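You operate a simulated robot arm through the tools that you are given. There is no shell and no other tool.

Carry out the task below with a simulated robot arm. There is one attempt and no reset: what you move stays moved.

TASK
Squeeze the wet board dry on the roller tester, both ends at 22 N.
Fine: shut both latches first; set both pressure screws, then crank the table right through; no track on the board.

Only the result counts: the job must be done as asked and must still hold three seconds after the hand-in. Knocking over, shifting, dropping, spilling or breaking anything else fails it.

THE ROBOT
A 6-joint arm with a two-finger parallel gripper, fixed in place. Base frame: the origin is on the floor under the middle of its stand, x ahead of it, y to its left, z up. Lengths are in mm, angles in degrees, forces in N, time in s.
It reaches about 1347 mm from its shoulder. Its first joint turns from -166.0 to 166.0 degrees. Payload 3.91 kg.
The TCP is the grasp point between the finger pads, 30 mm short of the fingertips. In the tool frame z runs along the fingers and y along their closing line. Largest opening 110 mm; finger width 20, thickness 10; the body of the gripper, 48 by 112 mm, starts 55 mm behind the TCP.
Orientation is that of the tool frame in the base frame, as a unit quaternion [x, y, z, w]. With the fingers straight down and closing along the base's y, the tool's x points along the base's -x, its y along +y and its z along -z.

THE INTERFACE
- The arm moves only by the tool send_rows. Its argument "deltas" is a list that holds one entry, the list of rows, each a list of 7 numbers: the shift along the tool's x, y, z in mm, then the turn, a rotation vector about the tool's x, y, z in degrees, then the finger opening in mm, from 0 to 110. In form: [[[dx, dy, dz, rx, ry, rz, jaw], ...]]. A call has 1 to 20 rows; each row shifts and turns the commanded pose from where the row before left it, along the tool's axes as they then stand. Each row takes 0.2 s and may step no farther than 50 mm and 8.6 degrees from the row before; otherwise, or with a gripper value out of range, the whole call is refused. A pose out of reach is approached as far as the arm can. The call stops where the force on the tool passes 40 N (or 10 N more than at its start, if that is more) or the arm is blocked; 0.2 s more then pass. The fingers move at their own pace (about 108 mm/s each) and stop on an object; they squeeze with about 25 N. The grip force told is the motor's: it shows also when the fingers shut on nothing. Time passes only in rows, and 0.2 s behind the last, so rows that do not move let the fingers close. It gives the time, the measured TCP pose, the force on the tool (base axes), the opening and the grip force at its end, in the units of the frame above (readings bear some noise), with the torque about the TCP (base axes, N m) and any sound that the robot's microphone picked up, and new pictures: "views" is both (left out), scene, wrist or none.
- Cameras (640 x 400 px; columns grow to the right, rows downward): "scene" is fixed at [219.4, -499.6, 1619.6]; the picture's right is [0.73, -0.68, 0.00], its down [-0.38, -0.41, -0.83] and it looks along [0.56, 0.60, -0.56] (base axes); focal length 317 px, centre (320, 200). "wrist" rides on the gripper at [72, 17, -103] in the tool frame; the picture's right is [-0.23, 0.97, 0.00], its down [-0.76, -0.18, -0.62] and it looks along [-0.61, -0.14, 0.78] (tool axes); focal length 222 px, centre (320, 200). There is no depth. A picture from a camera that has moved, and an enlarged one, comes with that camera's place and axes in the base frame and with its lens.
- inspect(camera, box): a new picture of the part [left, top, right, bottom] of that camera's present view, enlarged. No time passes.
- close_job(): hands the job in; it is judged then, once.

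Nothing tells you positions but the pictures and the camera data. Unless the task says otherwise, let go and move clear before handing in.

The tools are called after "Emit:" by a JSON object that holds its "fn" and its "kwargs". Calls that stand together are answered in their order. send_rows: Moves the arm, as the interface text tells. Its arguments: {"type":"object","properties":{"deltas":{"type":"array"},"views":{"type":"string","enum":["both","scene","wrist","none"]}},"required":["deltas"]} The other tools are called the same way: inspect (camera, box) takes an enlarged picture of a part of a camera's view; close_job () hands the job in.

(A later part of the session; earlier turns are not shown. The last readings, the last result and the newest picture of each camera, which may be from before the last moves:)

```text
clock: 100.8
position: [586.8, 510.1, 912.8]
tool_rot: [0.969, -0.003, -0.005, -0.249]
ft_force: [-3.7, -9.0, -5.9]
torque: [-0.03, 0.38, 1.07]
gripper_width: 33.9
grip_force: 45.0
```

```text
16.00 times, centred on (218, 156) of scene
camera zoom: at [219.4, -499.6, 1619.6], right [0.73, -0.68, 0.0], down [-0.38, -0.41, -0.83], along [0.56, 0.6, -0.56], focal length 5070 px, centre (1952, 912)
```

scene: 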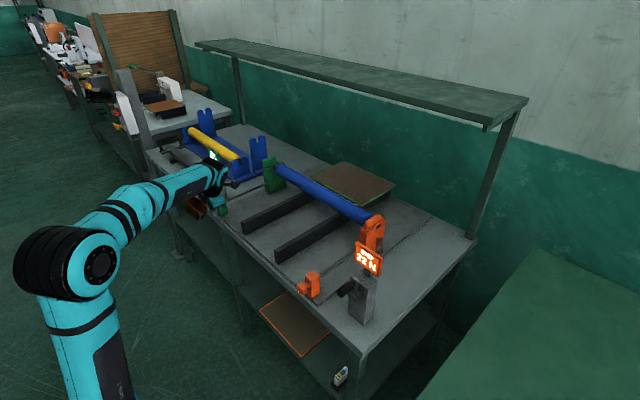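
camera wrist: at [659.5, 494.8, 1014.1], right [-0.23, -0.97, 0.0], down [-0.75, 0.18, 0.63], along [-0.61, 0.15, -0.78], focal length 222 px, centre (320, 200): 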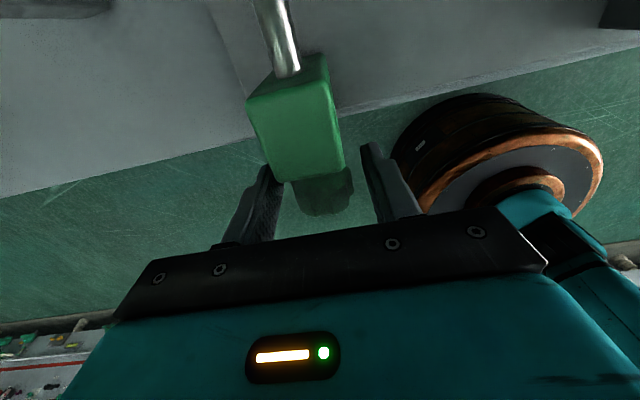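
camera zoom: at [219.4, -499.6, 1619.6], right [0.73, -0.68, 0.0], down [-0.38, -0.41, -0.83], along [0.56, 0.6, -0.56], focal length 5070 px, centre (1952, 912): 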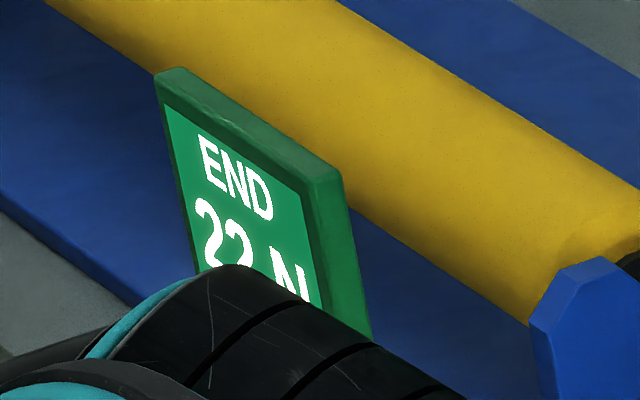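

Green reads 22 N again, near the middle of its band. I'll open, tilt upright and lift straight off, then check both displays.

Emit:
{"fn": "send_rows", "kwargs": {"deltas": [[[0, 0, 0, 0, 0, 0, 54], [0, 0, 0, 0, 0, 0, 54], [0, 0, 0, -7.2, 0, 0, 54], [0, 0, 0, -7.2, 0, 0, 54], [0, 0, 0, -7.2, 0, 0, 54], [0, 0, 0, -7.2, 0, 0, 54], [0, 0, -40, 0, 0, 0, 60], [0, 0, -45, 0, 0, 0, 60], [0, 0, -45, 0, 0, 0, 60], [0, 0, -45, 0, 0, 0, 60], [0, 40, 0, 0, 0, 0, 60], [0, 45, 0, 0, 0, 0, 60], [0, 45, 0, 0, 0, 0, 60]]], "views": "both"}}

Emit:
{"fn": "inspect", "kwargs": {"camera": "scene", "box": [190, 130, 270, 230]}}

Emit:
{"fn": "inspect", "kwargs": {"camera": "scene", "box": [260, 230, 400, 320]}}

```text
clock: 103.7
position: [586.3, 381.9, 1089.0]
tool_rot: [1.0, -0.002, -0.007, 0.0]
ft_force: [0.5, 1.5, -1.1]
torque: [-0.04, 0.05, 0.0]
gripper_width: 60.1
grip_force: 0.1
camera wrist: at [659.9, 365.1, 1191.1], right [-0.23, -0.97, 0.0], down [-0.75, 0.18, 0.63], along [-0.62, 0.14, -0.77], focal length 222 px, centre (320, 200)
```

scene: 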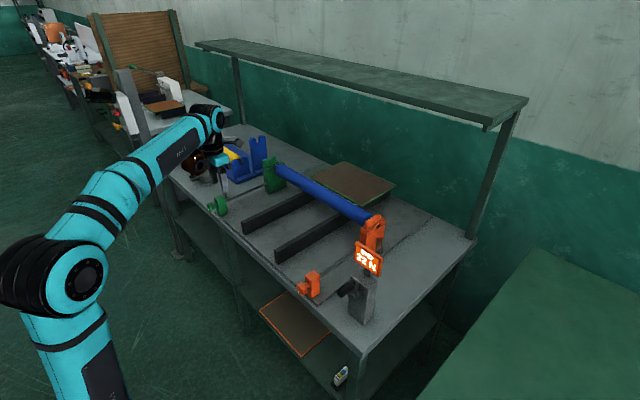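
wrist: 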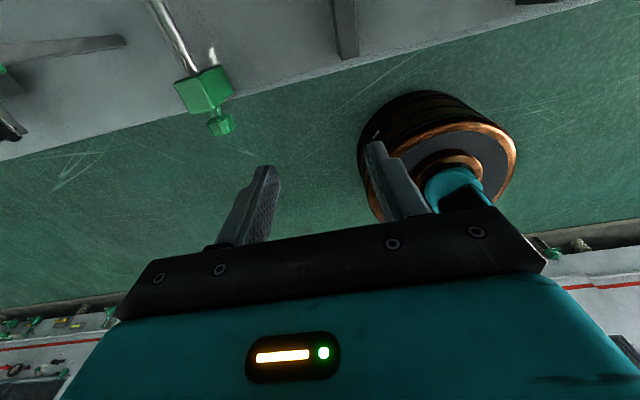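

```text
4.00 times, centred on (230, 180) of scene
camera zoom: at [219.4, -499.6, 1619.6], right [0.73, -0.68, 0.0], down [-0.38, -0.41, -0.83], along [0.56, 0.6, -0.56], focal length 1268 px, centre (680, 280)
```

zoom: 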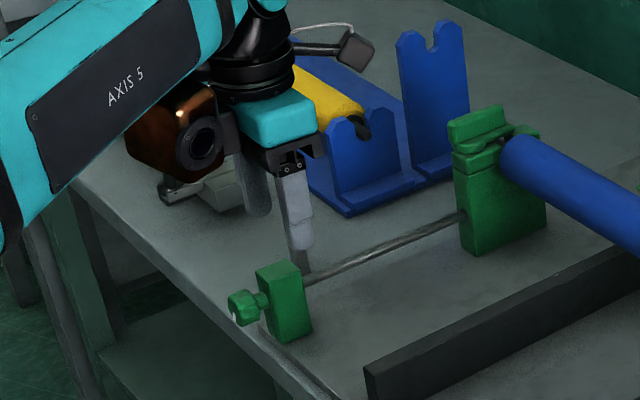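

```text
4.44 times, centred on (330, 275) of scene
camera zoom: at [219.4, -499.6, 1619.6], right [0.73, -0.68, 0.0], down [-0.38, -0.41, -0.83], along [0.56, 0.6, -0.56], focal length 1408 px, centre (276, -133)
```

zoom: 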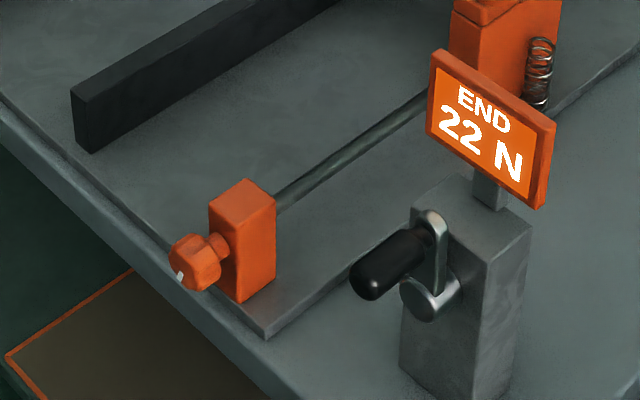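

Both ends are set; next is the crank. From above, the copper box or camera would hit the orange display, so I plan a 45° forward-down tool. First I'll turn the gripper back 180° to its normal orientation, here in free space.

Emit:
{"fn": "send_rows", "kwargs": {"deltas": [[[0, 0, 0, 0, 0, 8.5, 60], [0, 0, 0, 0, 0, 8.5, 60], [0, 0, 0, 0, 0, 8.5, 60], [0, 0, 0, 0, 0, 8.5, 60], [0, 0, 0, 0, 0, 8.5, 60], [0, 0, 0, 0, 0, 8.5, 60], [0, 0, 0, 0, 0, 8.5, 60], [0, 0, 0, 0, 0, 8.5, 60], [0, 0, 0, 0, 0, 8.5, 60], [0, 0, 0, 0, 0, 8.5, 60], [0, 0, 0, 0, 0, 8.5, 60], [0, 0, 0, 0, 0, 8.5, 60], [0, 0, 0, 0, 0, 8.5, 60], [0, 0, 0, 0, 0, 8.5, 60], [0, 0, 0, 0, 0, 8.5, 60], [0, 0, 0, 0, 0, 8.5, 60], [0, 0, 0, 0, 0, 8.5, 60], [0, 0, 0, 0, 0, 8.5, 60], [0, 0, 0, 0, 0, 8.5, 60], [0, 0, 0, 0, 0, 8.5, 60]]], "views": "none"}}

Emit:
{"fn": "send_rows", "kwargs": {"deltas": [[[0, 0, 0, 0, 0, 8.5, 60], [0, 0, 0, 0, 0, 1.5, 60], [0, 0, 0, 0, 0, 0, 60]]], "views": "scene"}}

Emit:
{"fn": "inspect", "kwargs": {"camera": "scene", "box": [190, 130, 270, 230]}}

```text
clock: 107.8
position: [589.8, 379.6, 1087.7]
tool_rot: [-0.083, 0.997, 0.0, -0.004]
ft_force: [0.5, 0.3, 0.3]
torque: [0.02, 0.0, 0.01]
gripper_width: 60.2
grip_force: 0.0
```

```text
clock: 108.7
position: [589.5, 380.2, 1089.0]
tool_rot: [0.002, 1.0, 0.0, -0.005]
ft_force: [0.5, -0.7, -0.1]
torque: [-0.02, -0.01, -0.02]
gripper_width: 59.8
grip_force: 0.0
```

scene: 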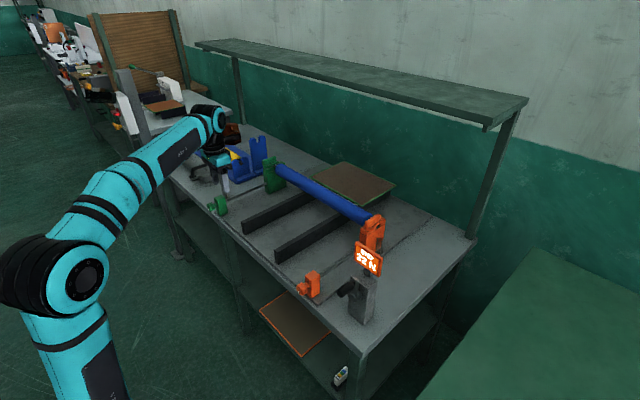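

```text
4.00 times, centred on (230, 180) of scene
camera zoom: at [219.4, -499.6, 1619.6], right [0.73, -0.68, 0.0], down [-0.38, -0.41, -0.83], along [0.56, 0.6, -0.56], focal length 1268 px, centre (680, 280)
```

zoom: 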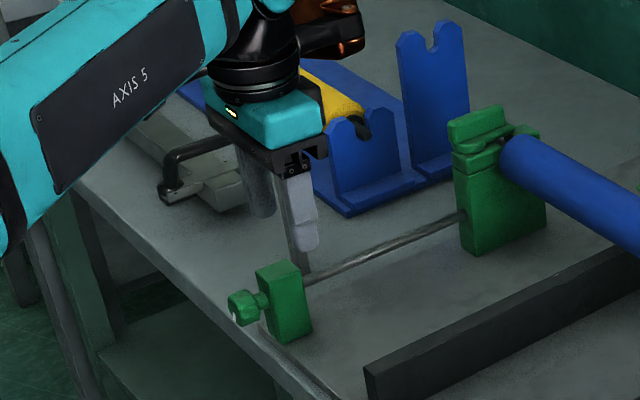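

I'll travel back toward the orange side at a safe height and pitch the tool 45° forward.

Emit:
{"fn": "send_rows", "kwargs": {"deltas": [[[6, -45, -5, 0, 0, 0, 60], [6, -45, -5, 0, 0, 0, 60], [6, -45, -5, 0, 0, 0, 60], [6, -45, -5, 0, 0, 0, 60], [6, -45, -5, 0, 0, 0, 60], [6, -45, -5, 0, 0, 0, 60], [6, -45, -5, 0, 0, 0, 60], [6, -45, -5, 0, 0, 0, 60], [6, -45, -5, 0, 0, 0, 60], [0, 0, 0, 0, -7.5, 0, 60], [0, 0, 0, 0, -7.5, 0, 60], [0, 0, 0, 0, -7.5, 0, 60], [0, 0, 0, 0, -7.5, 0, 60], [0, 0, 0, 0, -7.5, 0, 60], [0, 0, 0, 0, -7.5, 0, 60], [0, 0, 0, 0, 0, 0, 60]]], "views": "both"}}

Emit:
{"fn": "inspect", "kwargs": {"camera": "scene", "box": [200, 140, 240, 170]}}

Emit:
{"fn": "inspect", "kwargs": {"camera": "scene", "box": [320, 230, 420, 330]}}

```text
clock: 112.0
position: [534.9, -26.2, 1134.7]
tool_rot: [0.002, 0.926, -0.001, 0.378]
ft_force: [0.4, -0.2, 0.9]
torque: [-0.02, 0.0, -0.04]
gripper_width: 59.9
grip_force: 0.0
camera wrist: at [409.9, -7.9, 1156.9], right [0.17, 0.97, 0.16], down [0.11, -0.18, 0.98], along [0.98, -0.15, -0.13], focal length 222 px, centre (320, 200)
```

scene: 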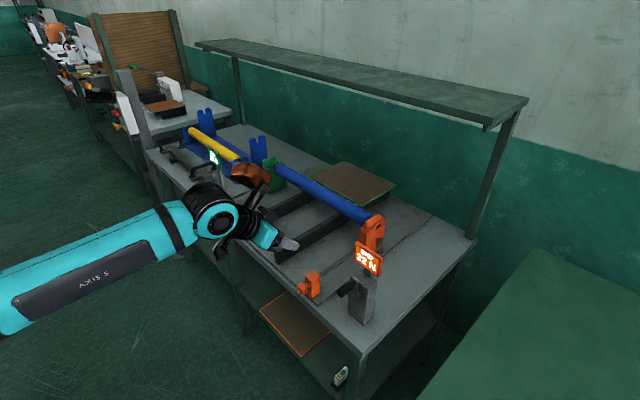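
wrist: 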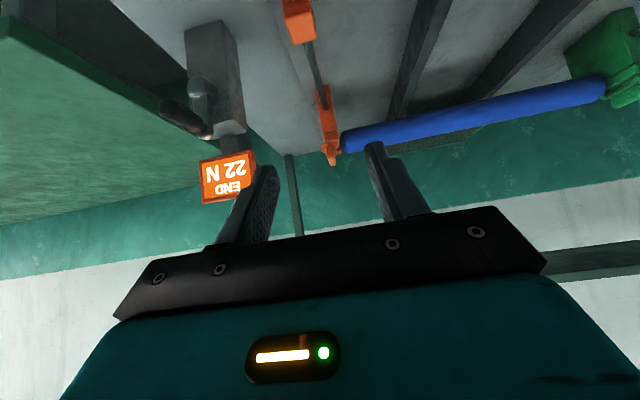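

```text
13.33 times, centred on (220, 155) of scene
camera zoom: at [219.4, -499.6, 1619.6], right [0.73, -0.68, 0.0], down [-0.38, -0.41, -0.83], along [0.56, 0.6, -0.56], focal length 4225 px, centre (1653, 800)
```

zoom: 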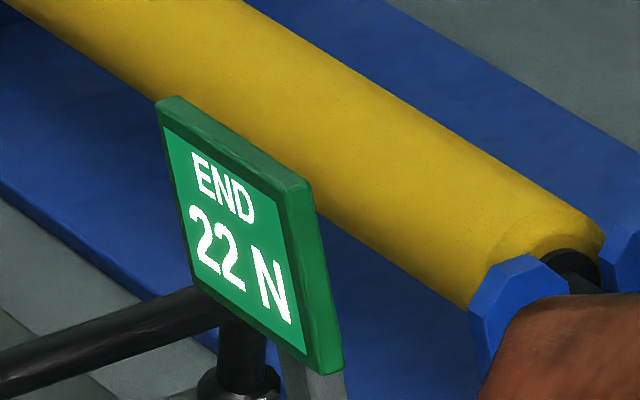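

```text
4.00 times, centred on (370, 280) of scene
camera zoom: at [219.4, -499.6, 1619.6], right [0.73, -0.68, 0.0], down [-0.38, -0.41, -0.83], along [0.56, 0.6, -0.56], focal length 1268 px, centre (120, -120)
```

zoom: 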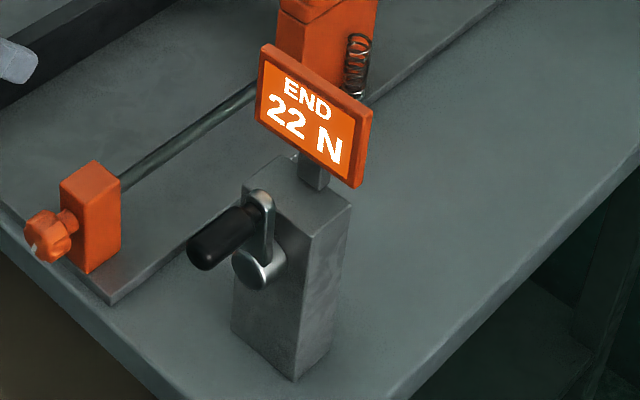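

Both displays read 22 N. Now I'll triangulate the crank handle and its hub from this view and the scene view.

Emit:
{"fn": "inspect", "kwargs": {"camera": "wrist", "box": [150, 60, 270, 220]}}

Emit:
{"fn": "inspect", "kwargs": {"camera": "scene", "box": [335, 260, 385, 300]}}

```text
2.50 times, centred on (210, 140) of wrist
camera zoom: at [409.9, -7.9, 1156.9], right [0.17, 0.97, 0.16], down [0.11, -0.18, 0.98], along [0.98, -0.15, -0.13], focal length 555 px, centre (595, 350)
```

zoom: 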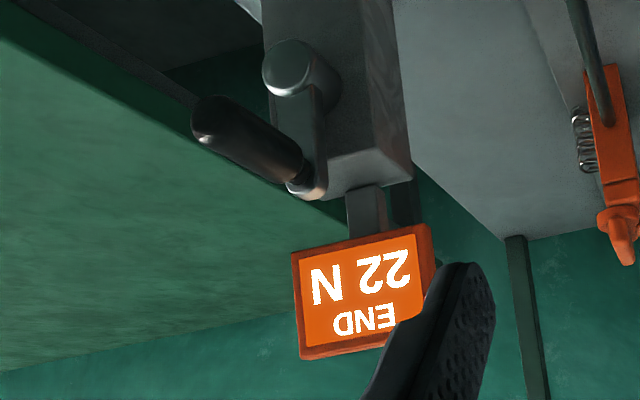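

```text
10.00 times, centred on (360, 280) of scene
camera zoom: at [219.4, -499.6, 1619.6], right [0.73, -0.68, 0.0], down [-0.38, -0.41, -0.83], along [0.56, 0.6, -0.56], focal length 3169 px, centre (-80, -600)
```

zoom: 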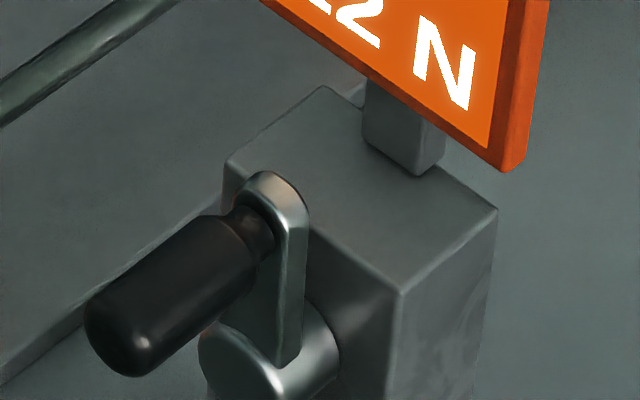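

Estimates put the handle from about (586, -172, 1021) to (641, -170, 1015), with the hub near (642, -172, 962). I'll move in front of it for a closer, more accurate look.

Emit:
{"fn": "send_rows", "kwargs": {"deltas": [[[12, -36, 7, 0, 0, 0, 60], [12, -36, 7, 0, 0, 0, 60], [12, -37, 7, 0, 0, 0, 60], [12, -37, 7, 0, 0, 0, 60], [0, 0, 0, 0, 0, 0, 60]]], "views": "both"}}

Emit:
{"fn": "inspect", "kwargs": {"camera": "wrist", "box": [240, 60, 440, 220]}}

Emit:
{"fn": "inspect", "kwargs": {"camera": "scene", "box": [310, 230, 410, 320]}}

```text
clock: 113.2
position: [519.5, -170.3, 1077.5]
tool_rot: [0.001, 0.926, -0.001, 0.378]
ft_force: [0.2, 0.2, -0.3]
torque: [0.0, -0.01, -0.05]
gripper_width: 60.0
grip_force: 0.0
camera wrist: at [394.3, -152.6, 1101.7], right [0.17, 0.97, 0.16], down [0.11, -0.18, 0.98], along [0.98, -0.15, -0.13], focal length 222 px, centre (320, 200)
```

scene: 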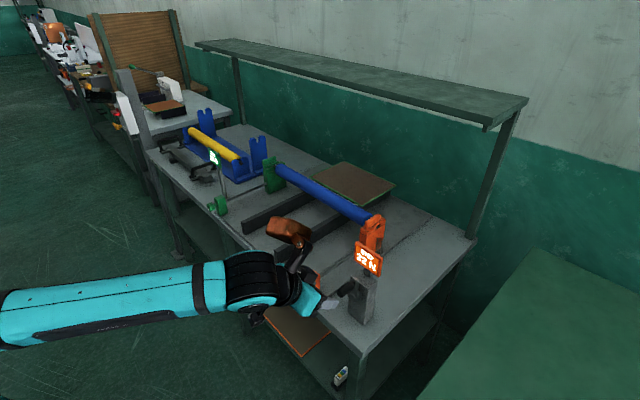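
wrist: 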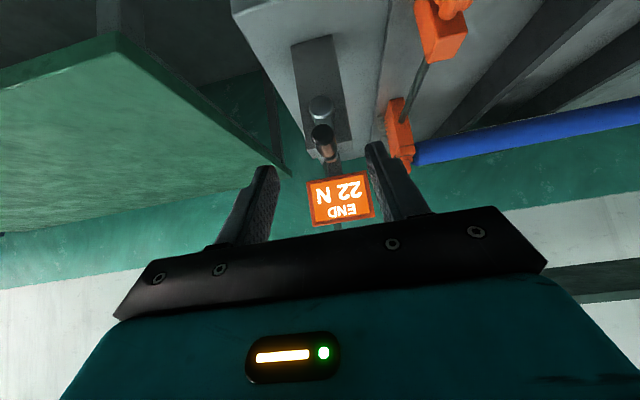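

```text
2.50 times, centred on (340, 140) of wrist
camera zoom: at [394.3, -152.6, 1101.7], right [0.17, 0.97, 0.16], down [0.11, -0.18, 0.98], along [0.98, -0.15, -0.13], focal length 555 px, centre (270, 350)
```

zoom: 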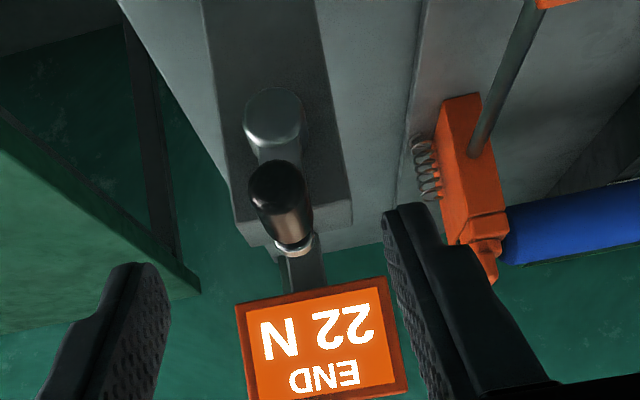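

```text
4.44 times, centred on (360, 275) of scene
camera zoom: at [219.4, -499.6, 1619.6], right [0.73, -0.68, 0.0], down [-0.38, -0.41, -0.83], along [0.56, 0.6, -0.56], focal length 1408 px, centre (142, -133)
```

zoom: 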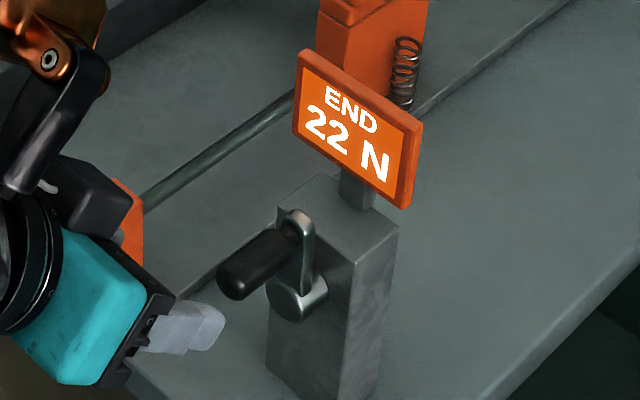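

The closer view gives the handle axis at y -168.5, z about 1013, and the hub at (644, -168.5, 959), so the crank points straight up with a radius of about 54. I'll approach along the fingers so they straddle the handle.

Emit:
{"fn": "send_rows", "kwargs": {"deltas": [[[-12.4, 1.5, 20, 0, 0, 0, 60], [0, 0, 30, 0, 0, 0, 60], [0, 0, 30, 0, 0, 0, 60], [0, 0, 0, 0, 0, 0, 60]]], "views": "both"}}

Emit:
{"fn": "inspect", "kwargs": {"camera": "wrist", "box": [240, 60, 440, 220]}}

Emit:
{"fn": "inspect", "kwargs": {"camera": "scene", "box": [310, 230, 410, 320]}}

```text
clock: 114.2
position: [583.7, -169.7, 1030.6]
tool_rot: [0.001, 0.926, 0.0, 0.378]
ft_force: [-0.8, -0.8, -0.2]
torque: [0.0, -0.02, 0.0]
gripper_width: 60.1
grip_force: 0.0
camera wrist: at [458.9, -151.0, 1053.2], right [0.17, 0.97, 0.16], down [0.11, -0.18, 0.98], along [0.98, -0.15, -0.13], focal length 222 px, centre (320, 200)
```

scene: 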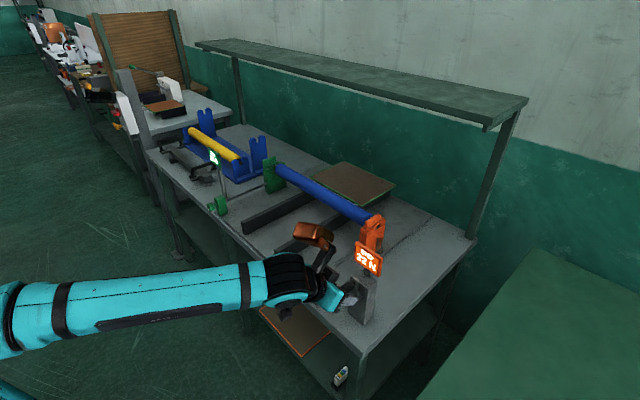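
wrist: 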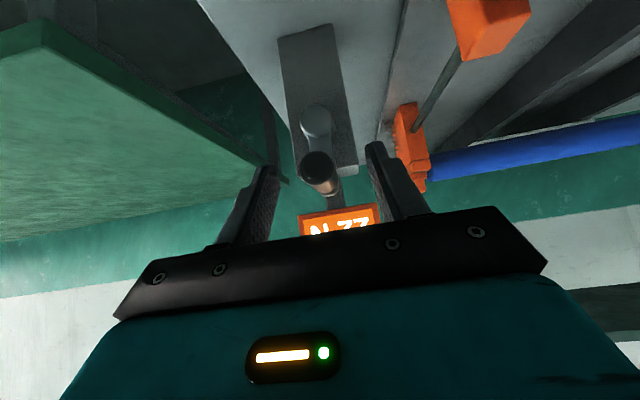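

```text
2.50 times, centred on (340, 140) of wrist
camera zoom: at [458.9, -151.0, 1053.2], right [0.17, 0.97, 0.16], down [0.11, -0.18, 0.98], along [0.98, -0.15, -0.13], focal length 555 px, centre (270, 350)
```

zoom: 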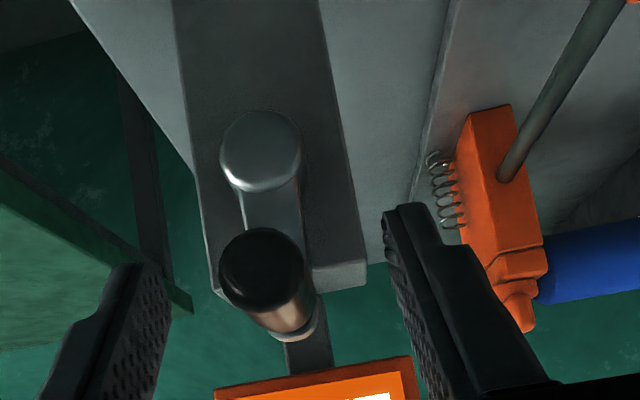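

```text
4.44 times, centred on (360, 275) of scene
camera zoom: at [219.4, -499.6, 1619.6], right [0.73, -0.68, 0.0], down [-0.38, -0.41, -0.83], along [0.56, 0.6, -0.56], focal length 1408 px, centre (142, -133)
```

zoom: 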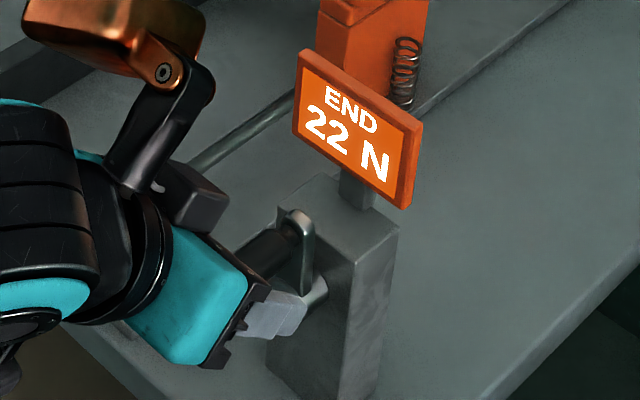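

Refined: handle axis at z about 1016, hub at z about 961. I'll advance the last 22 mm so the handle lies at the pads' centre, then close gently.

Emit:
{"fn": "send_rows", "kwargs": {"deltas": [[[-1.4, 1.2, 11, 0, 0, 0, 60], [0, 0, 11, 0, 0, 0, 60], [0, 0, 0, 0, 0, 0, 40], [0, 0, 0, 0, 0, 0, 30]]], "views": "both"}}

Emit:
{"fn": "inspect", "kwargs": {"camera": "wrist", "box": [240, 80, 440, 240]}}

Emit:
{"fn": "inspect", "kwargs": {"camera": "scene", "box": [310, 230, 410, 320]}}

```text
clock: 115.2
position: [600.3, -166.6, 1016.4]
tool_rot: [0.001, 0.926, -0.001, 0.377]
ft_force: [0.3, 0.6, -0.5]
torque: [0.0, -0.03, 0.02]
gripper_width: 30.0
grip_force: 0.0
camera wrist: at [476.2, -149.3, 1039.1], right [0.17, 0.97, 0.16], down [0.11, -0.18, 0.98], along [0.98, -0.15, -0.13], focal length 222 px, centre (320, 200)
```

scene: 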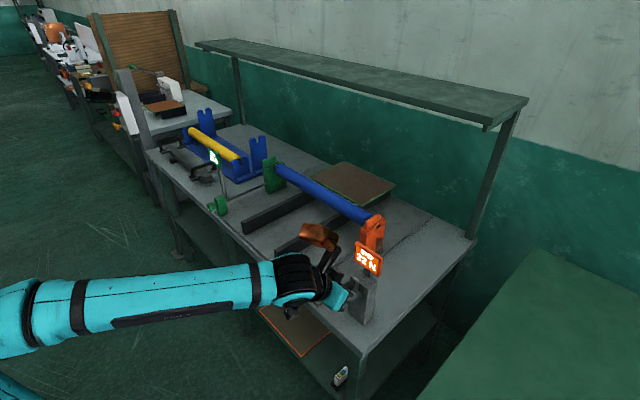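
wrist: 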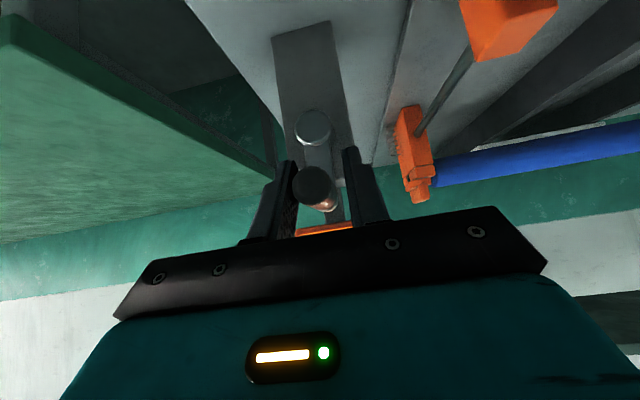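

```text
2.50 times, centred on (340, 160) of wrist
camera zoom: at [476.2, -149.3, 1039.1], right [0.17, 0.97, 0.16], down [0.11, -0.18, 0.98], along [0.98, -0.15, -0.13], focal length 555 px, centre (270, 300)
```

zoom: 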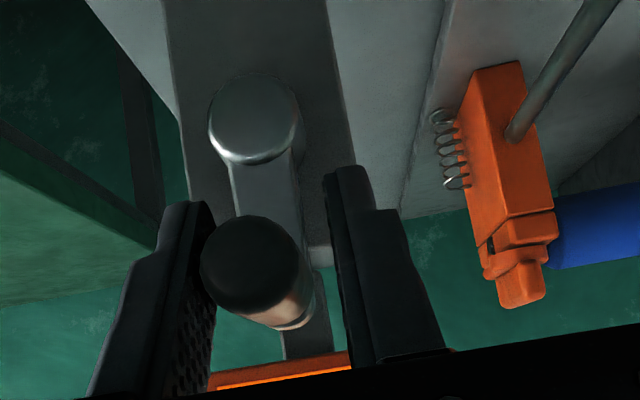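

```text
4.44 times, centred on (360, 275) of scene
camera zoom: at [219.4, -499.6, 1619.6], right [0.73, -0.68, 0.0], down [-0.38, -0.41, -0.83], along [0.56, 0.6, -0.56], focal length 1408 px, centre (142, -133)
```

zoom: 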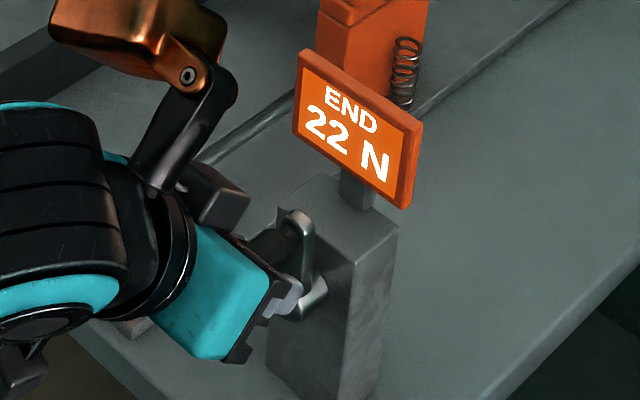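

The handle lies between the pads. I'll close on it and try a small clockwise arc (as seen from the robot), then check forces and whether the board moves.

Emit:
{"fn": "send_rows", "kwargs": {"deltas": [[[0, -0.8, 0, 0, 0, 0, 22], [0, 0, 0, 0, 0, 0, 14], [0, 0, 0, 0, 0, 0, 14]]], "views": "none"}}

```text
clock: 116.0
position: [600.8, -170.6, 1016.8]
tool_rot: [0.002, 0.926, 0.0, 0.378]
ft_force: [1.3, -36.0, 3.8]
torque: [-0.04, 0.68, 0.34]
gripper_width: 21.8
grip_force: 45.1
```

The handle is a bit farther toward -y than my grip (36 N side force). I'll shift 2 mm that way and read again.

Emit:
{"fn": "send_rows", "kwargs": {"deltas": [[[0, -2, 0, 0, 0, 0, 14], [0, 0, 0, 0, 0, 0, 14]]], "views": "none"}}

```text
clock: 116.7
position: [600.2, -168.1, 1016.8]
tool_rot: [0.001, 0.926, 0.001, 0.377]
ft_force: [7.4, -7.1, -8.7]
torque: [0.02, -0.34, 0.77]
gripper_width: 21.6
grip_force: 44.3
```

Emit:
{"fn": "send_rows", "kwargs": {"deltas": [[[0.22, -5.85, 0.22, 0, 0, 0, 14], [0.64, -5.79, 0.66, 0, 0, 0, 14], [1.06, -5.66, 1.09, 0, 0, 0, 14], [1.47, -5.47, 1.5, 0, 0, 0, 14]]], "views": "both"}}

Emit:
{"fn": "inspect", "kwargs": {"camera": "wrist", "box": [240, 80, 440, 240]}}

Emit:
{"fn": "inspect", "kwargs": {"camera": "scene", "box": [280, 140, 420, 250]}}

```text
clock: 117.7
position: [599.6, -195.9, 1010.6]
tool_rot: [0.002, 0.927, 0.0, 0.376]
ft_force: [14.7, 9.9, -19.2]
torque: [0.02, -0.28, 0.54]
gripper_width: 21.8
grip_force: 45.4
camera wrist: at [475.9, -177.4, 1034.3], right [0.17, 0.97, 0.16], down [0.11, -0.18, 0.98], along [0.98, -0.14, -0.14], focal length 222 px, centre (320, 200)
```

scene: 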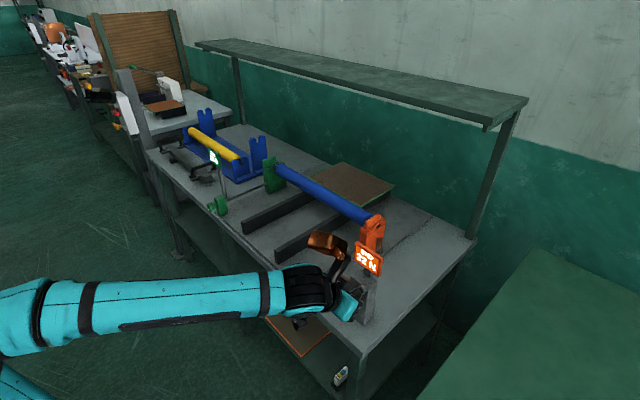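
wrist: 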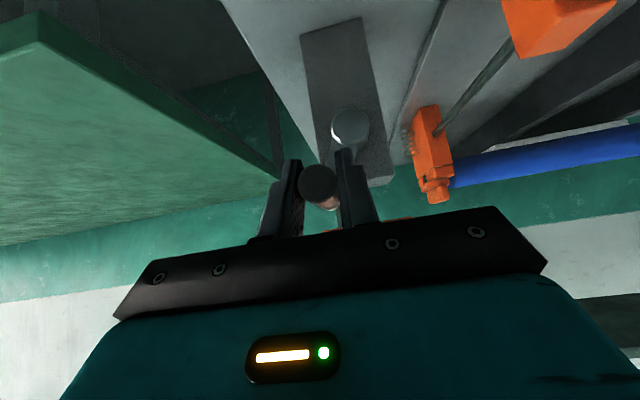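

```text
2.50 times, centred on (340, 160) of wrist
camera zoom: at [475.9, -177.4, 1034.3], right [0.17, 0.97, 0.16], down [0.11, -0.18, 0.98], along [0.98, -0.14, -0.14], focal length 555 px, centre (270, 300)
```

zoom: 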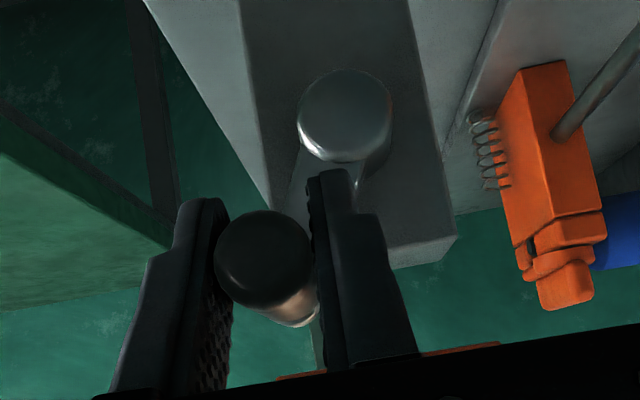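

```text
3.64 times, centred on (350, 195) of scene
camera zoom: at [219.4, -499.6, 1619.6], right [0.73, -0.68, 0.0], down [-0.38, -0.41, -0.83], along [0.56, 0.6, -0.56], focal length 1152 px, centre (211, 218)
```

zoom: 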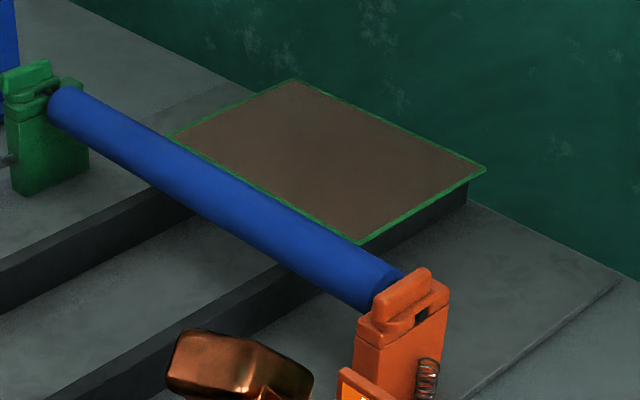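

The crank turns easily and the board has started toward the roller, so clockwise is right. I'll carry on along the arc and keep watching the forces.

Emit:
{"fn": "send_rows", "kwargs": {"deltas": [[[2.93, -7.72, 2.99, 0, 0, 0, 14], [3.75, -6.97, 3.83, 0, 0, 0, 14], [4.46, -6.05, 4.55, 0, 0, 0, 14], [5.07, -4.98, 5.17, 0, 0, 0, 14]]], "views": "wrist"}}

Emit:
{"fn": "inspect", "kwargs": {"camera": "wrist", "box": [240, 60, 460, 240]}}

```text
clock: 118.7
position: [600.0, -218.6, 986.7]
tool_rot: [0.002, 0.927, -0.001, 0.376]
ft_force: [13.8, 20.6, -11.7]
torque: [0.04, -0.97, 0.69]
gripper_width: 21.5
grip_force: 44.9
stopped in row 4: the force on the tool passed its limit at 40 N (the readings are from after the stop); the commanded pose is now the measured one
camera wrist: at [475.7, -201.4, 1010.9], right [0.16, 0.97, 0.16], down [0.11, -0.18, 0.98], along [0.98, -0.14, -0.14], focal length 222 px, centre (320, 200)
```

wrist: 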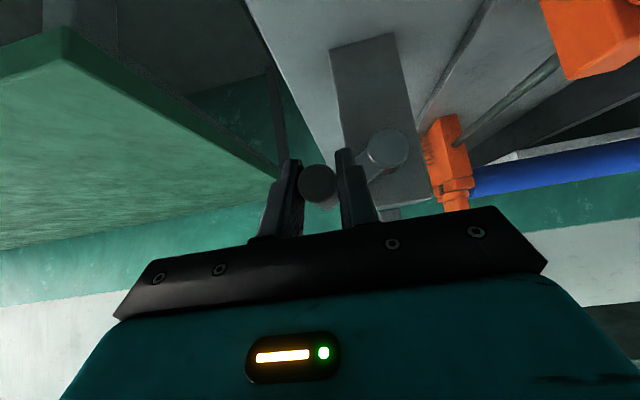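

```text
2.22 times, centred on (350, 150) of wrist
camera zoom: at [475.7, -201.4, 1010.9], right [0.16, 0.97, 0.16], down [0.11, -0.18, 0.98], along [0.98, -0.14, -0.14], focal length 494 px, centre (253, 311)
```

zoom: 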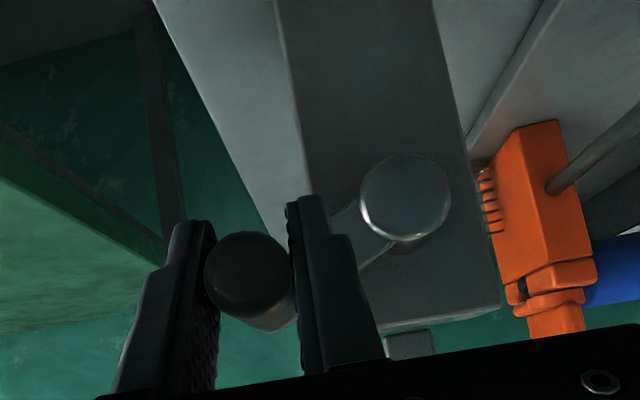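

The handle's path fits a circle about (y -169.5, z 961.5) with radius about 54; I was slightly too far outward. I'll continue on that circle.

Emit:
{"fn": "send_rows", "kwargs": {"deltas": [[[6.02, -1.5, 6.14, 0, 0, 0, 14], [5.74, -1.5, 5.85, 0, 0, 0, 14], [5.88, -0.7, 6.0, 0, 0, 0, 14], [5.88, 0.7, 6.0, 0, 0, 0, 14]]], "views": "none"}}

```text
clock: 119.7
position: [598.9, -225.9, 954.6]
tool_rot: [0.003, 0.926, -0.001, 0.378]
ft_force: [-0.3, -32.6, -2.9]
torque: [-0.05, -0.39, 0.29]
gripper_width: 22.0
grip_force: 44.6
```

Better fit now: hub (y -168.8, z 960), radius 57. Continuing along that circle.

Emit:
{"fn": "send_rows", "kwargs": {"deltas": [[[4.83, -2.5, 4.93, 0, 0, 0, 14], [5.95, 2.8, 6.07, 0, 0, 0, 14], [5.53, 4.2, 5.64, 0, 0, 0, 14], [5.04, 5.3, 5.14, 0, 0, 0, 14]]], "views": "none"}}

```text
clock: 120.7
position: [599.4, -211.0, 926.1]
tool_rot: [0.001, 0.925, 0.0, 0.379]
ft_force: [15.2, 43.8, 10.8]
torque: [0.82, -0.38, 0.87]
gripper_width: 21.8
grip_force: 44.3
```

Side force is building up (44 N), so I'll release here, let the handle rest, and look at where it truly sits between the fingers.

Emit:
{"fn": "send_rows", "kwargs": {"deltas": [[[0, 0, 0, 0, 0, 0, 32], [0, 0, 0, 0, 0, 0, 32], [0, 0, 0, 0, 0, 0, 32]]], "views": "both"}}

Emit:
{"fn": "inspect", "kwargs": {"camera": "wrist", "box": [240, 60, 460, 240]}}

Emit:
{"fn": "inspect", "kwargs": {"camera": "scene", "box": [280, 140, 420, 330]}}

```text
clock: 121.5
position: [598.3, -213.4, 923.9]
tool_rot: [0.002, 0.926, -0.001, 0.377]
ft_force: [0.4, -0.1, -0.1]
torque: [-0.01, -0.02, 0.02]
gripper_width: 31.8
grip_force: 0.1
camera wrist: at [475.0, -195.9, 946.8], right [0.17, 0.97, 0.16], down [0.11, -0.18, 0.98], along [0.98, -0.15, -0.14], focal length 222 px, centre (320, 200)
```

scene: 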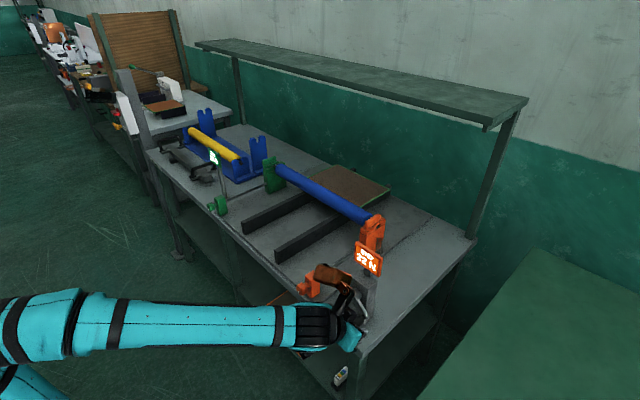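
wrist: 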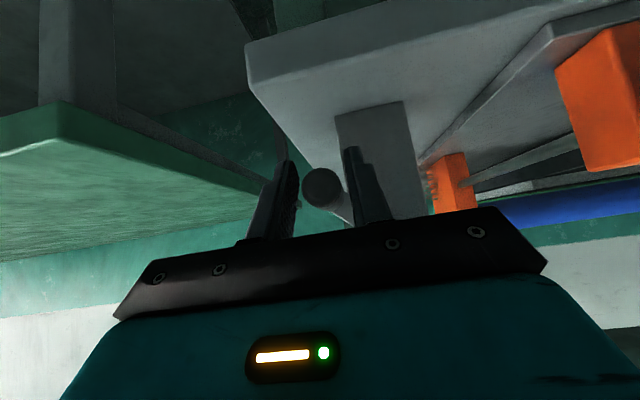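

```text
2.22 times, centred on (350, 150) of wrist
camera zoom: at [475.0, -195.9, 946.8], right [0.17, 0.97, 0.16], down [0.11, -0.18, 0.98], along [0.98, -0.15, -0.14], focal length 494 px, centre (253, 311)
```

zoom: 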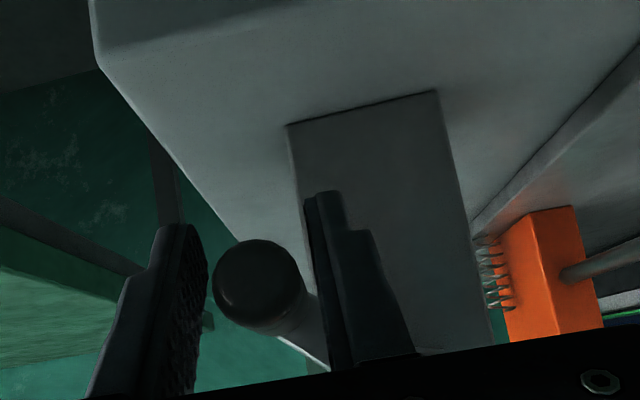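

```text
2.11 times, centred on (350, 235) of scene
camera zoom: at [219.4, -499.6, 1619.6], right [0.73, -0.68, 0.0], down [-0.38, -0.41, -0.83], along [0.56, 0.6, -0.56], focal length 667 px, centre (257, 126)
```

zoom: 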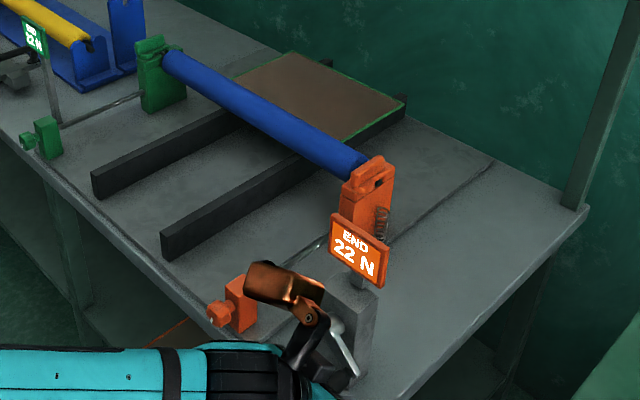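

The board's edge is now at the roller. The handle sits about 3 mm from where I had the gripper, which explains the force; the refit circle is hub (y -171.8, z 963), radius 54. I'll re-centre, re-grip and continue through the bottom.

Emit:
{"fn": "send_rows", "kwargs": {"deltas": [[[-1.5, 2.6, -1.5, 0, 0, 0, 32], [0, 0, 0, 0, 0, 0, 20], [0, 0, 0, 0, 0, 0, 14], [0, 0, 0, 0, 0, 0, 14]]], "views": "none"}}

```text
clock: 122.5
position: [600.6, -211.2, 925.8]
tool_rot: [0.001, 0.926, -0.001, 0.377]
ft_force: [-1.3, -2.4, -2.8]
torque: [0.01, 0.2, 0.42]
gripper_width: 21.4
grip_force: 44.7
```

Emit:
{"fn": "send_rows", "kwargs": {"deltas": [[[4.06, 6.0, 4.14, 0, 0, 0, 14], [3.22, 7.0, 3.28, 0, 0, 0, 14], [2.45, 7.7, 2.5, 0, 0, 0, 14], [1.61, 8.2, 1.64, 0, 0, 0, 14], [0.7, 8.4, 0.71, 0, 0, 0, 14], [-0.28, 8.5, -0.29, 0, 0, 0, 14]]], "views": "wrist"}}

Emit:
{"fn": "inspect", "kwargs": {"camera": "wrist", "box": [240, 60, 460, 240]}}

```text
clock: 123.9
position: [598.5, -163.6, 907.6]
tool_rot: [0.0, 0.926, 0.0, 0.377]
ft_force: [-7.7, 3.7, -23.7]
torque: [-0.01, 0.84, 0.65]
gripper_width: 21.1
grip_force: 44.6
camera wrist: at [475.4, -145.9, 931.6], right [0.16, 0.97, 0.16], down [0.11, -0.18, 0.98], along [0.98, -0.14, -0.14], focal length 222 px, centre (320, 200)
```

wrist: 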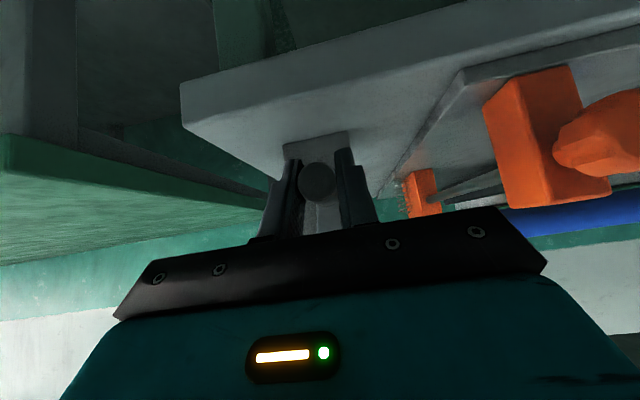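

```text
2.22 times, centred on (350, 150) of wrist
camera zoom: at [475.4, -145.9, 931.6], right [0.16, 0.97, 0.16], down [0.11, -0.18, 0.98], along [0.98, -0.14, -0.14], focal length 494 px, centre (253, 311)
```

zoom: 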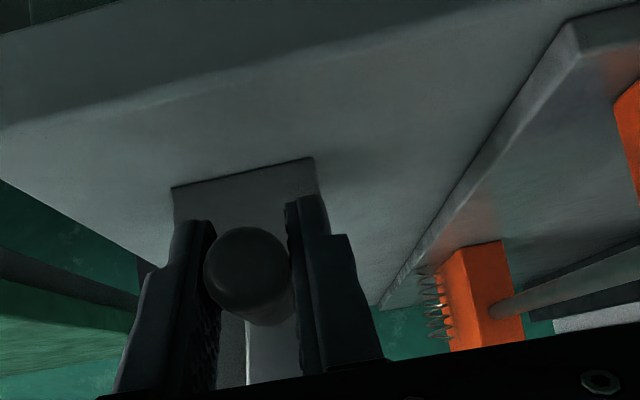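

That went smoothly through the bottom. I'll continue up the +y side in steps.

Emit:
{"fn": "send_rows", "kwargs": {"deltas": [[[0.42, 8.3, 0.43, 0, 0, 0, 14], [-2.1, 8.0, -2.14, 0, 0, 0, 14], [-3.0, 7.5, -3.07, 0, 0, 0, 14], [-3.7, 6.7, -3.78, 0, 0, 0, 14], [-4.4, 5.8, -4.5, 0, 0, 0, 14]]], "views": "none"}}

```text
clock: 125.1
position: [598.5, -127.2, 927.2]
tool_rot: [0.002, 0.926, 0.0, 0.378]
ft_force: [-8.9, -0.4, -0.4]
torque: [0.02, 0.01, 1.03]
gripper_width: 21.4
grip_force: 44.8
```

Forces are near zero, so the circle fit is good. Continuing.

Emit:
{"fn": "send_rows", "kwargs": {"deltas": [[[-5.0, 4.7, -5.1, 0, 0, 0, 14], [-5.5, 3.6, -5.6, 0, 0, 0, 14], [-5.8, 2.3, -5.9, 0, 0, 0, 14], [-5.95, 1.0, -6.07, 0, 0, 0, 14]]], "views": "none"}}

```text
clock: 126.1
position: [599.2, -116.3, 960.6]
tool_rot: [0.002, 0.926, -0.001, 0.377]
ft_force: [-23.9, 13.3, -1.6]
torque: [0.02, 0.86, 0.75]
gripper_width: 21.4
grip_force: 45.0
```

Still close to the circle. I'll carry on over toward the top, easing a small forward force.

Emit:
{"fn": "send_rows", "kwargs": {"deltas": [[[-4.0, 1.3, -6.2, 0, 0, 0, 14], [-5.95, -1.7, -6.07, 0, 0, 0, 14], [-5.67, -3.1, -5.78, 0, 0, 0, 14], [-5.32, -4.2, -5.43, 0, 0, 0, 14], [-4.7, -5.4, -4.78, 0, 0, 0, 14]]], "views": "none"}}

```text
clock: 127.3
position: [598.0, -127.9, 998.2]
tool_rot: [0.002, 0.926, -0.002, 0.379]
ft_force: [25.7, 16.0, 13.6]
torque: [0.05, -0.77, 0.68]
gripper_width: 21.4
grip_force: 45.2
```

Emit:
{"fn": "send_rows", "kwargs": {"deltas": [[[-6.3, -7.2, -4.6, 0, 0, 0, 14], [-3.43, -7.4, -3.5, 0, 0, 0, 14], [-2.52, -7.9, -2.57, 0, 0, 0, 14], [-1.68, -8.5, -1.71, 0, 0, 0, 14], [-0.7, -8.7, -0.71, 0, 0, 0, 14]]], "views": "both"}}

Emit:
{"fn": "inspect", "kwargs": {"camera": "scene", "box": [230, 140, 420, 270]}}

Emit:
{"fn": "inspect", "kwargs": {"camera": "wrist", "box": [240, 60, 460, 240]}}

```text
clock: 128.5
position: [597.3, -167.5, 1016.6]
tool_rot: [0.001, 0.926, 0.0, 0.378]
ft_force: [-27.9, 1.2, -0.4]
torque: [0.02, 0.7, 0.39]
gripper_width: 21.2
grip_force: 44.9
camera wrist: at [473.7, -149.7, 1040.6], right [0.16, 0.97, 0.16], down [0.11, -0.18, 0.98], along [0.98, -0.14, -0.14], focal length 222 px, centre (320, 200)
```

scene: 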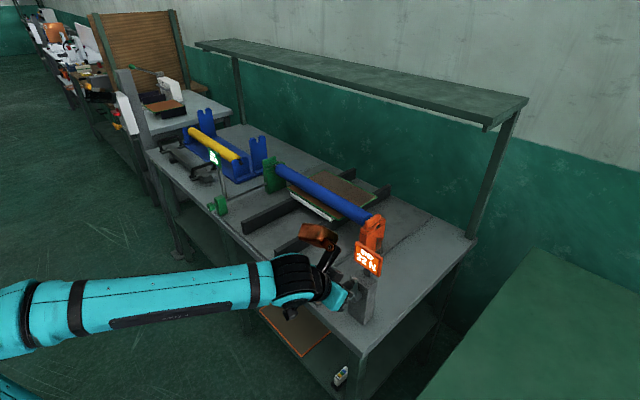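
wrist: 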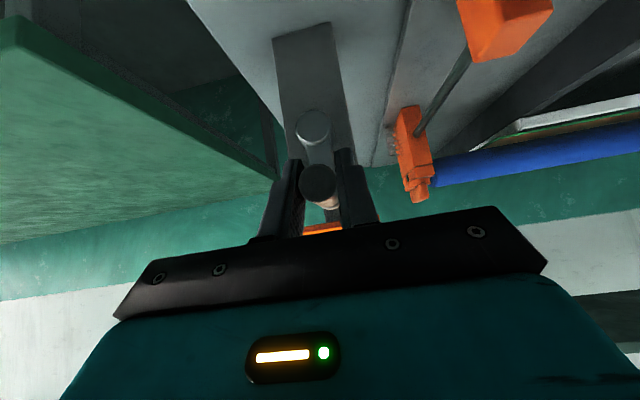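

```text
3.08 times, centred on (325, 205) of scene
camera zoom: at [219.4, -499.6, 1619.6], right [0.73, -0.68, 0.0], down [-0.38, -0.41, -0.83], along [0.56, 0.6, -0.56], focal length 975 px, centre (305, 185)
```

zoom: 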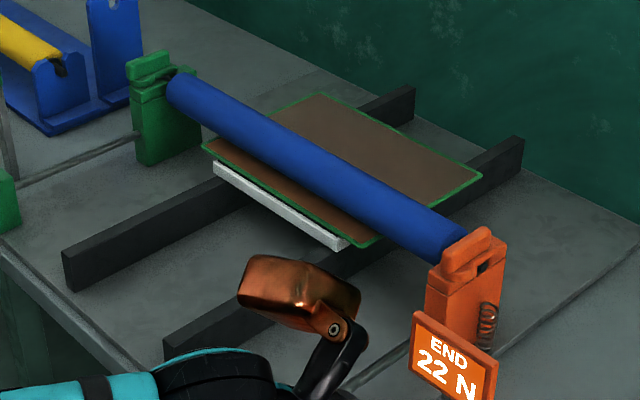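

```text
2.22 times, centred on (350, 150) of wrist
camera zoom: at [473.7, -149.7, 1040.6], right [0.16, 0.97, 0.16], down [0.11, -0.18, 0.98], along [0.98, -0.14, -0.14], focal length 494 px, centre (253, 311)
```

zoom: 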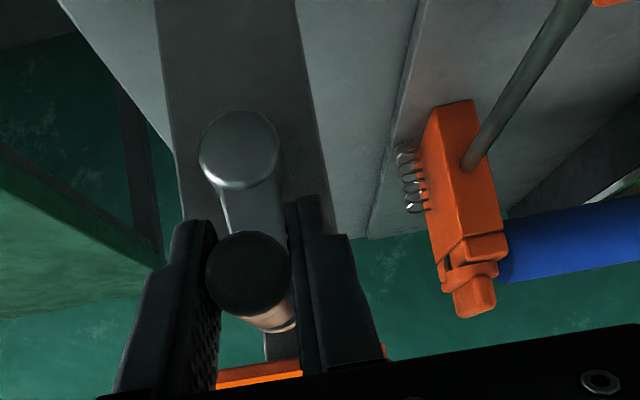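

One full turn has carried about a third of the board under the roller. I'll start the second turn along the same circle.

Emit:
{"fn": "send_rows", "kwargs": {"deltas": [[[1.49, -9.8, -0.62, 0, 0, 0, 14], [1.19, -8.5, 1.21, 0, 0, 0, 14], [2.17, -8.1, 2.21, 0, 0, 0, 14], [2.94, -7.6, 3.0, 0, 0, 0, 14], [3.78, -6.7, 3.86, 0, 0, 0, 14], [4.48, -5.9, 4.57, 0, 0, 0, 14]]], "views": "none"}}

```text
clock: 129.9
position: [597.0, -214.3, 995.7]
tool_rot: [0.001, 0.926, 0.0, 0.376]
ft_force: [20.5, 23.6, -18.2]
torque: [0.1, 0.35, 0.48]
gripper_width: 21.2
grip_force: 44.8
```

Emit:
{"fn": "send_rows", "kwargs": {"deltas": [[[5.3, -3.0, 6.8, 0, 0, 0, 14], [5.53, -3.4, 5.64, 0, 0, 0, 14], [5.88, -2.2, 6.0, 0, 0, 0, 14], [6.02, -1.0, 6.14, 0, 0, 0, 14]]], "views": "none"}}

```text
clock: 130.9
position: [597.2, -225.7, 962.7]
tool_rot: [0.001, 0.926, -0.001, 0.378]
ft_force: [-3.2, 16.2, 1.2]
torque: [0.04, -0.18, 0.51]
gripper_width: 21.4
grip_force: 45.1
```

Emit:
{"fn": "send_rows", "kwargs": {"deltas": [[[5.46, 1.4, 5.57, 0, 0, 0, 14], [5.95, 1.9, 6.07, 0, 0, 0, 14], [5.67, 3.4, 5.78, 0, 0, 0, 14], [5.25, 4.5, 5.36, 0, 0, 0, 14], [4.76, 5.6, 4.86, 0, 0, 0, 14]]], "views": "none"}}

```text
clock: 132.1
position: [598.3, -209.1, 924.9]
tool_rot: [0.002, 0.926, -0.001, 0.378]
ft_force: [-17.2, 8.1, 10.5]
torque: [0.01, -0.57, 0.61]
gripper_width: 21.0
grip_force: 45.4
```

Emit:
{"fn": "send_rows", "kwargs": {"deltas": [[[4.9, 5.0, 3.7, 0, 0, 0, 14], [3.36, 7.2, 3.43, 0, 0, 0, 14], [2.52, 7.9, 2.57, 0, 0, 0, 14], [1.61, 8.3, 1.64, 0, 0, 0, 14], [0.7, 8.6, 0.71, 0, 0, 0, 14], [-0.28, 8.6, -0.29, 0, 0, 0, 14], [-1.19, 8.5, -1.21, 0, 0, 0, 14], [-2.17, 8.1, -2.21, 0, 0, 0, 14]]], "views": "scene"}}

Emit:
{"fn": "inspect", "kwargs": {"camera": "scene", "box": [230, 140, 420, 270]}}

```text
clock: 133.9
position: [598.0, -146.6, 910.9]
tool_rot: [0.001, 0.926, -0.001, 0.378]
ft_force: [17.4, -14.1, 29.3]
torque: [0.01, -0.22, 0.57]
gripper_width: 21.3
grip_force: 45.1
```

scene: 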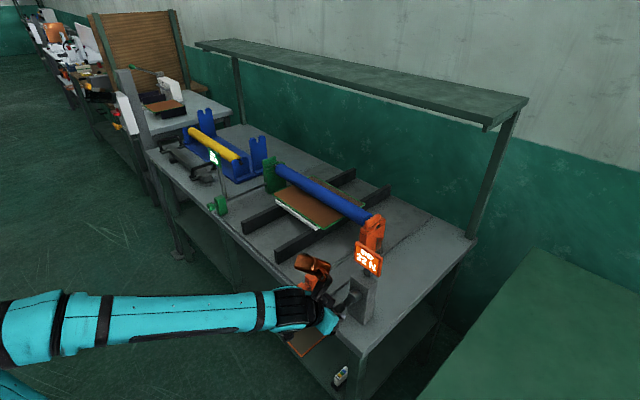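

```text
3.08 times, centred on (325, 205) of scene
camera zoom: at [219.4, -499.6, 1619.6], right [0.73, -0.68, 0.0], down [-0.38, -0.41, -0.83], along [0.56, 0.6, -0.56], focal length 975 px, centre (305, 185)
```

zoom: 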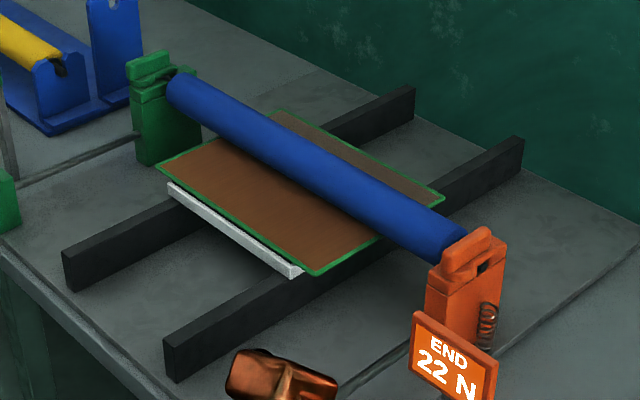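

The part of the board that has passed the roller looks drier, and about two thirds is through. Continuing around.

Emit:
{"fn": "send_rows", "kwargs": {"deltas": [[[-5.7, 5.5, -4.4, 0, 0, 0, 14], [-3.78, 6.7, -3.86, 0, 0, 0, 14], [-4.41, 5.8, -4.5, 0, 0, 0, 14], [-4.97, 4.8, -5.07, 0, 0, 0, 14]]], "views": "none"}}

```text
clock: 134.8
position: [596.0, -127.4, 926.8]
tool_rot: [0.001, 0.928, 0.002, 0.372]
ft_force: [4.9, 25.5, -22.0]
torque: [0.06, 0.07, 0.2]
gripper_width: 20.8
grip_force: 45.3
stopped in row 4: the force on the tool passed its limit at 50 N (the readings are from after the stop); the commanded pose is now the measured one
```

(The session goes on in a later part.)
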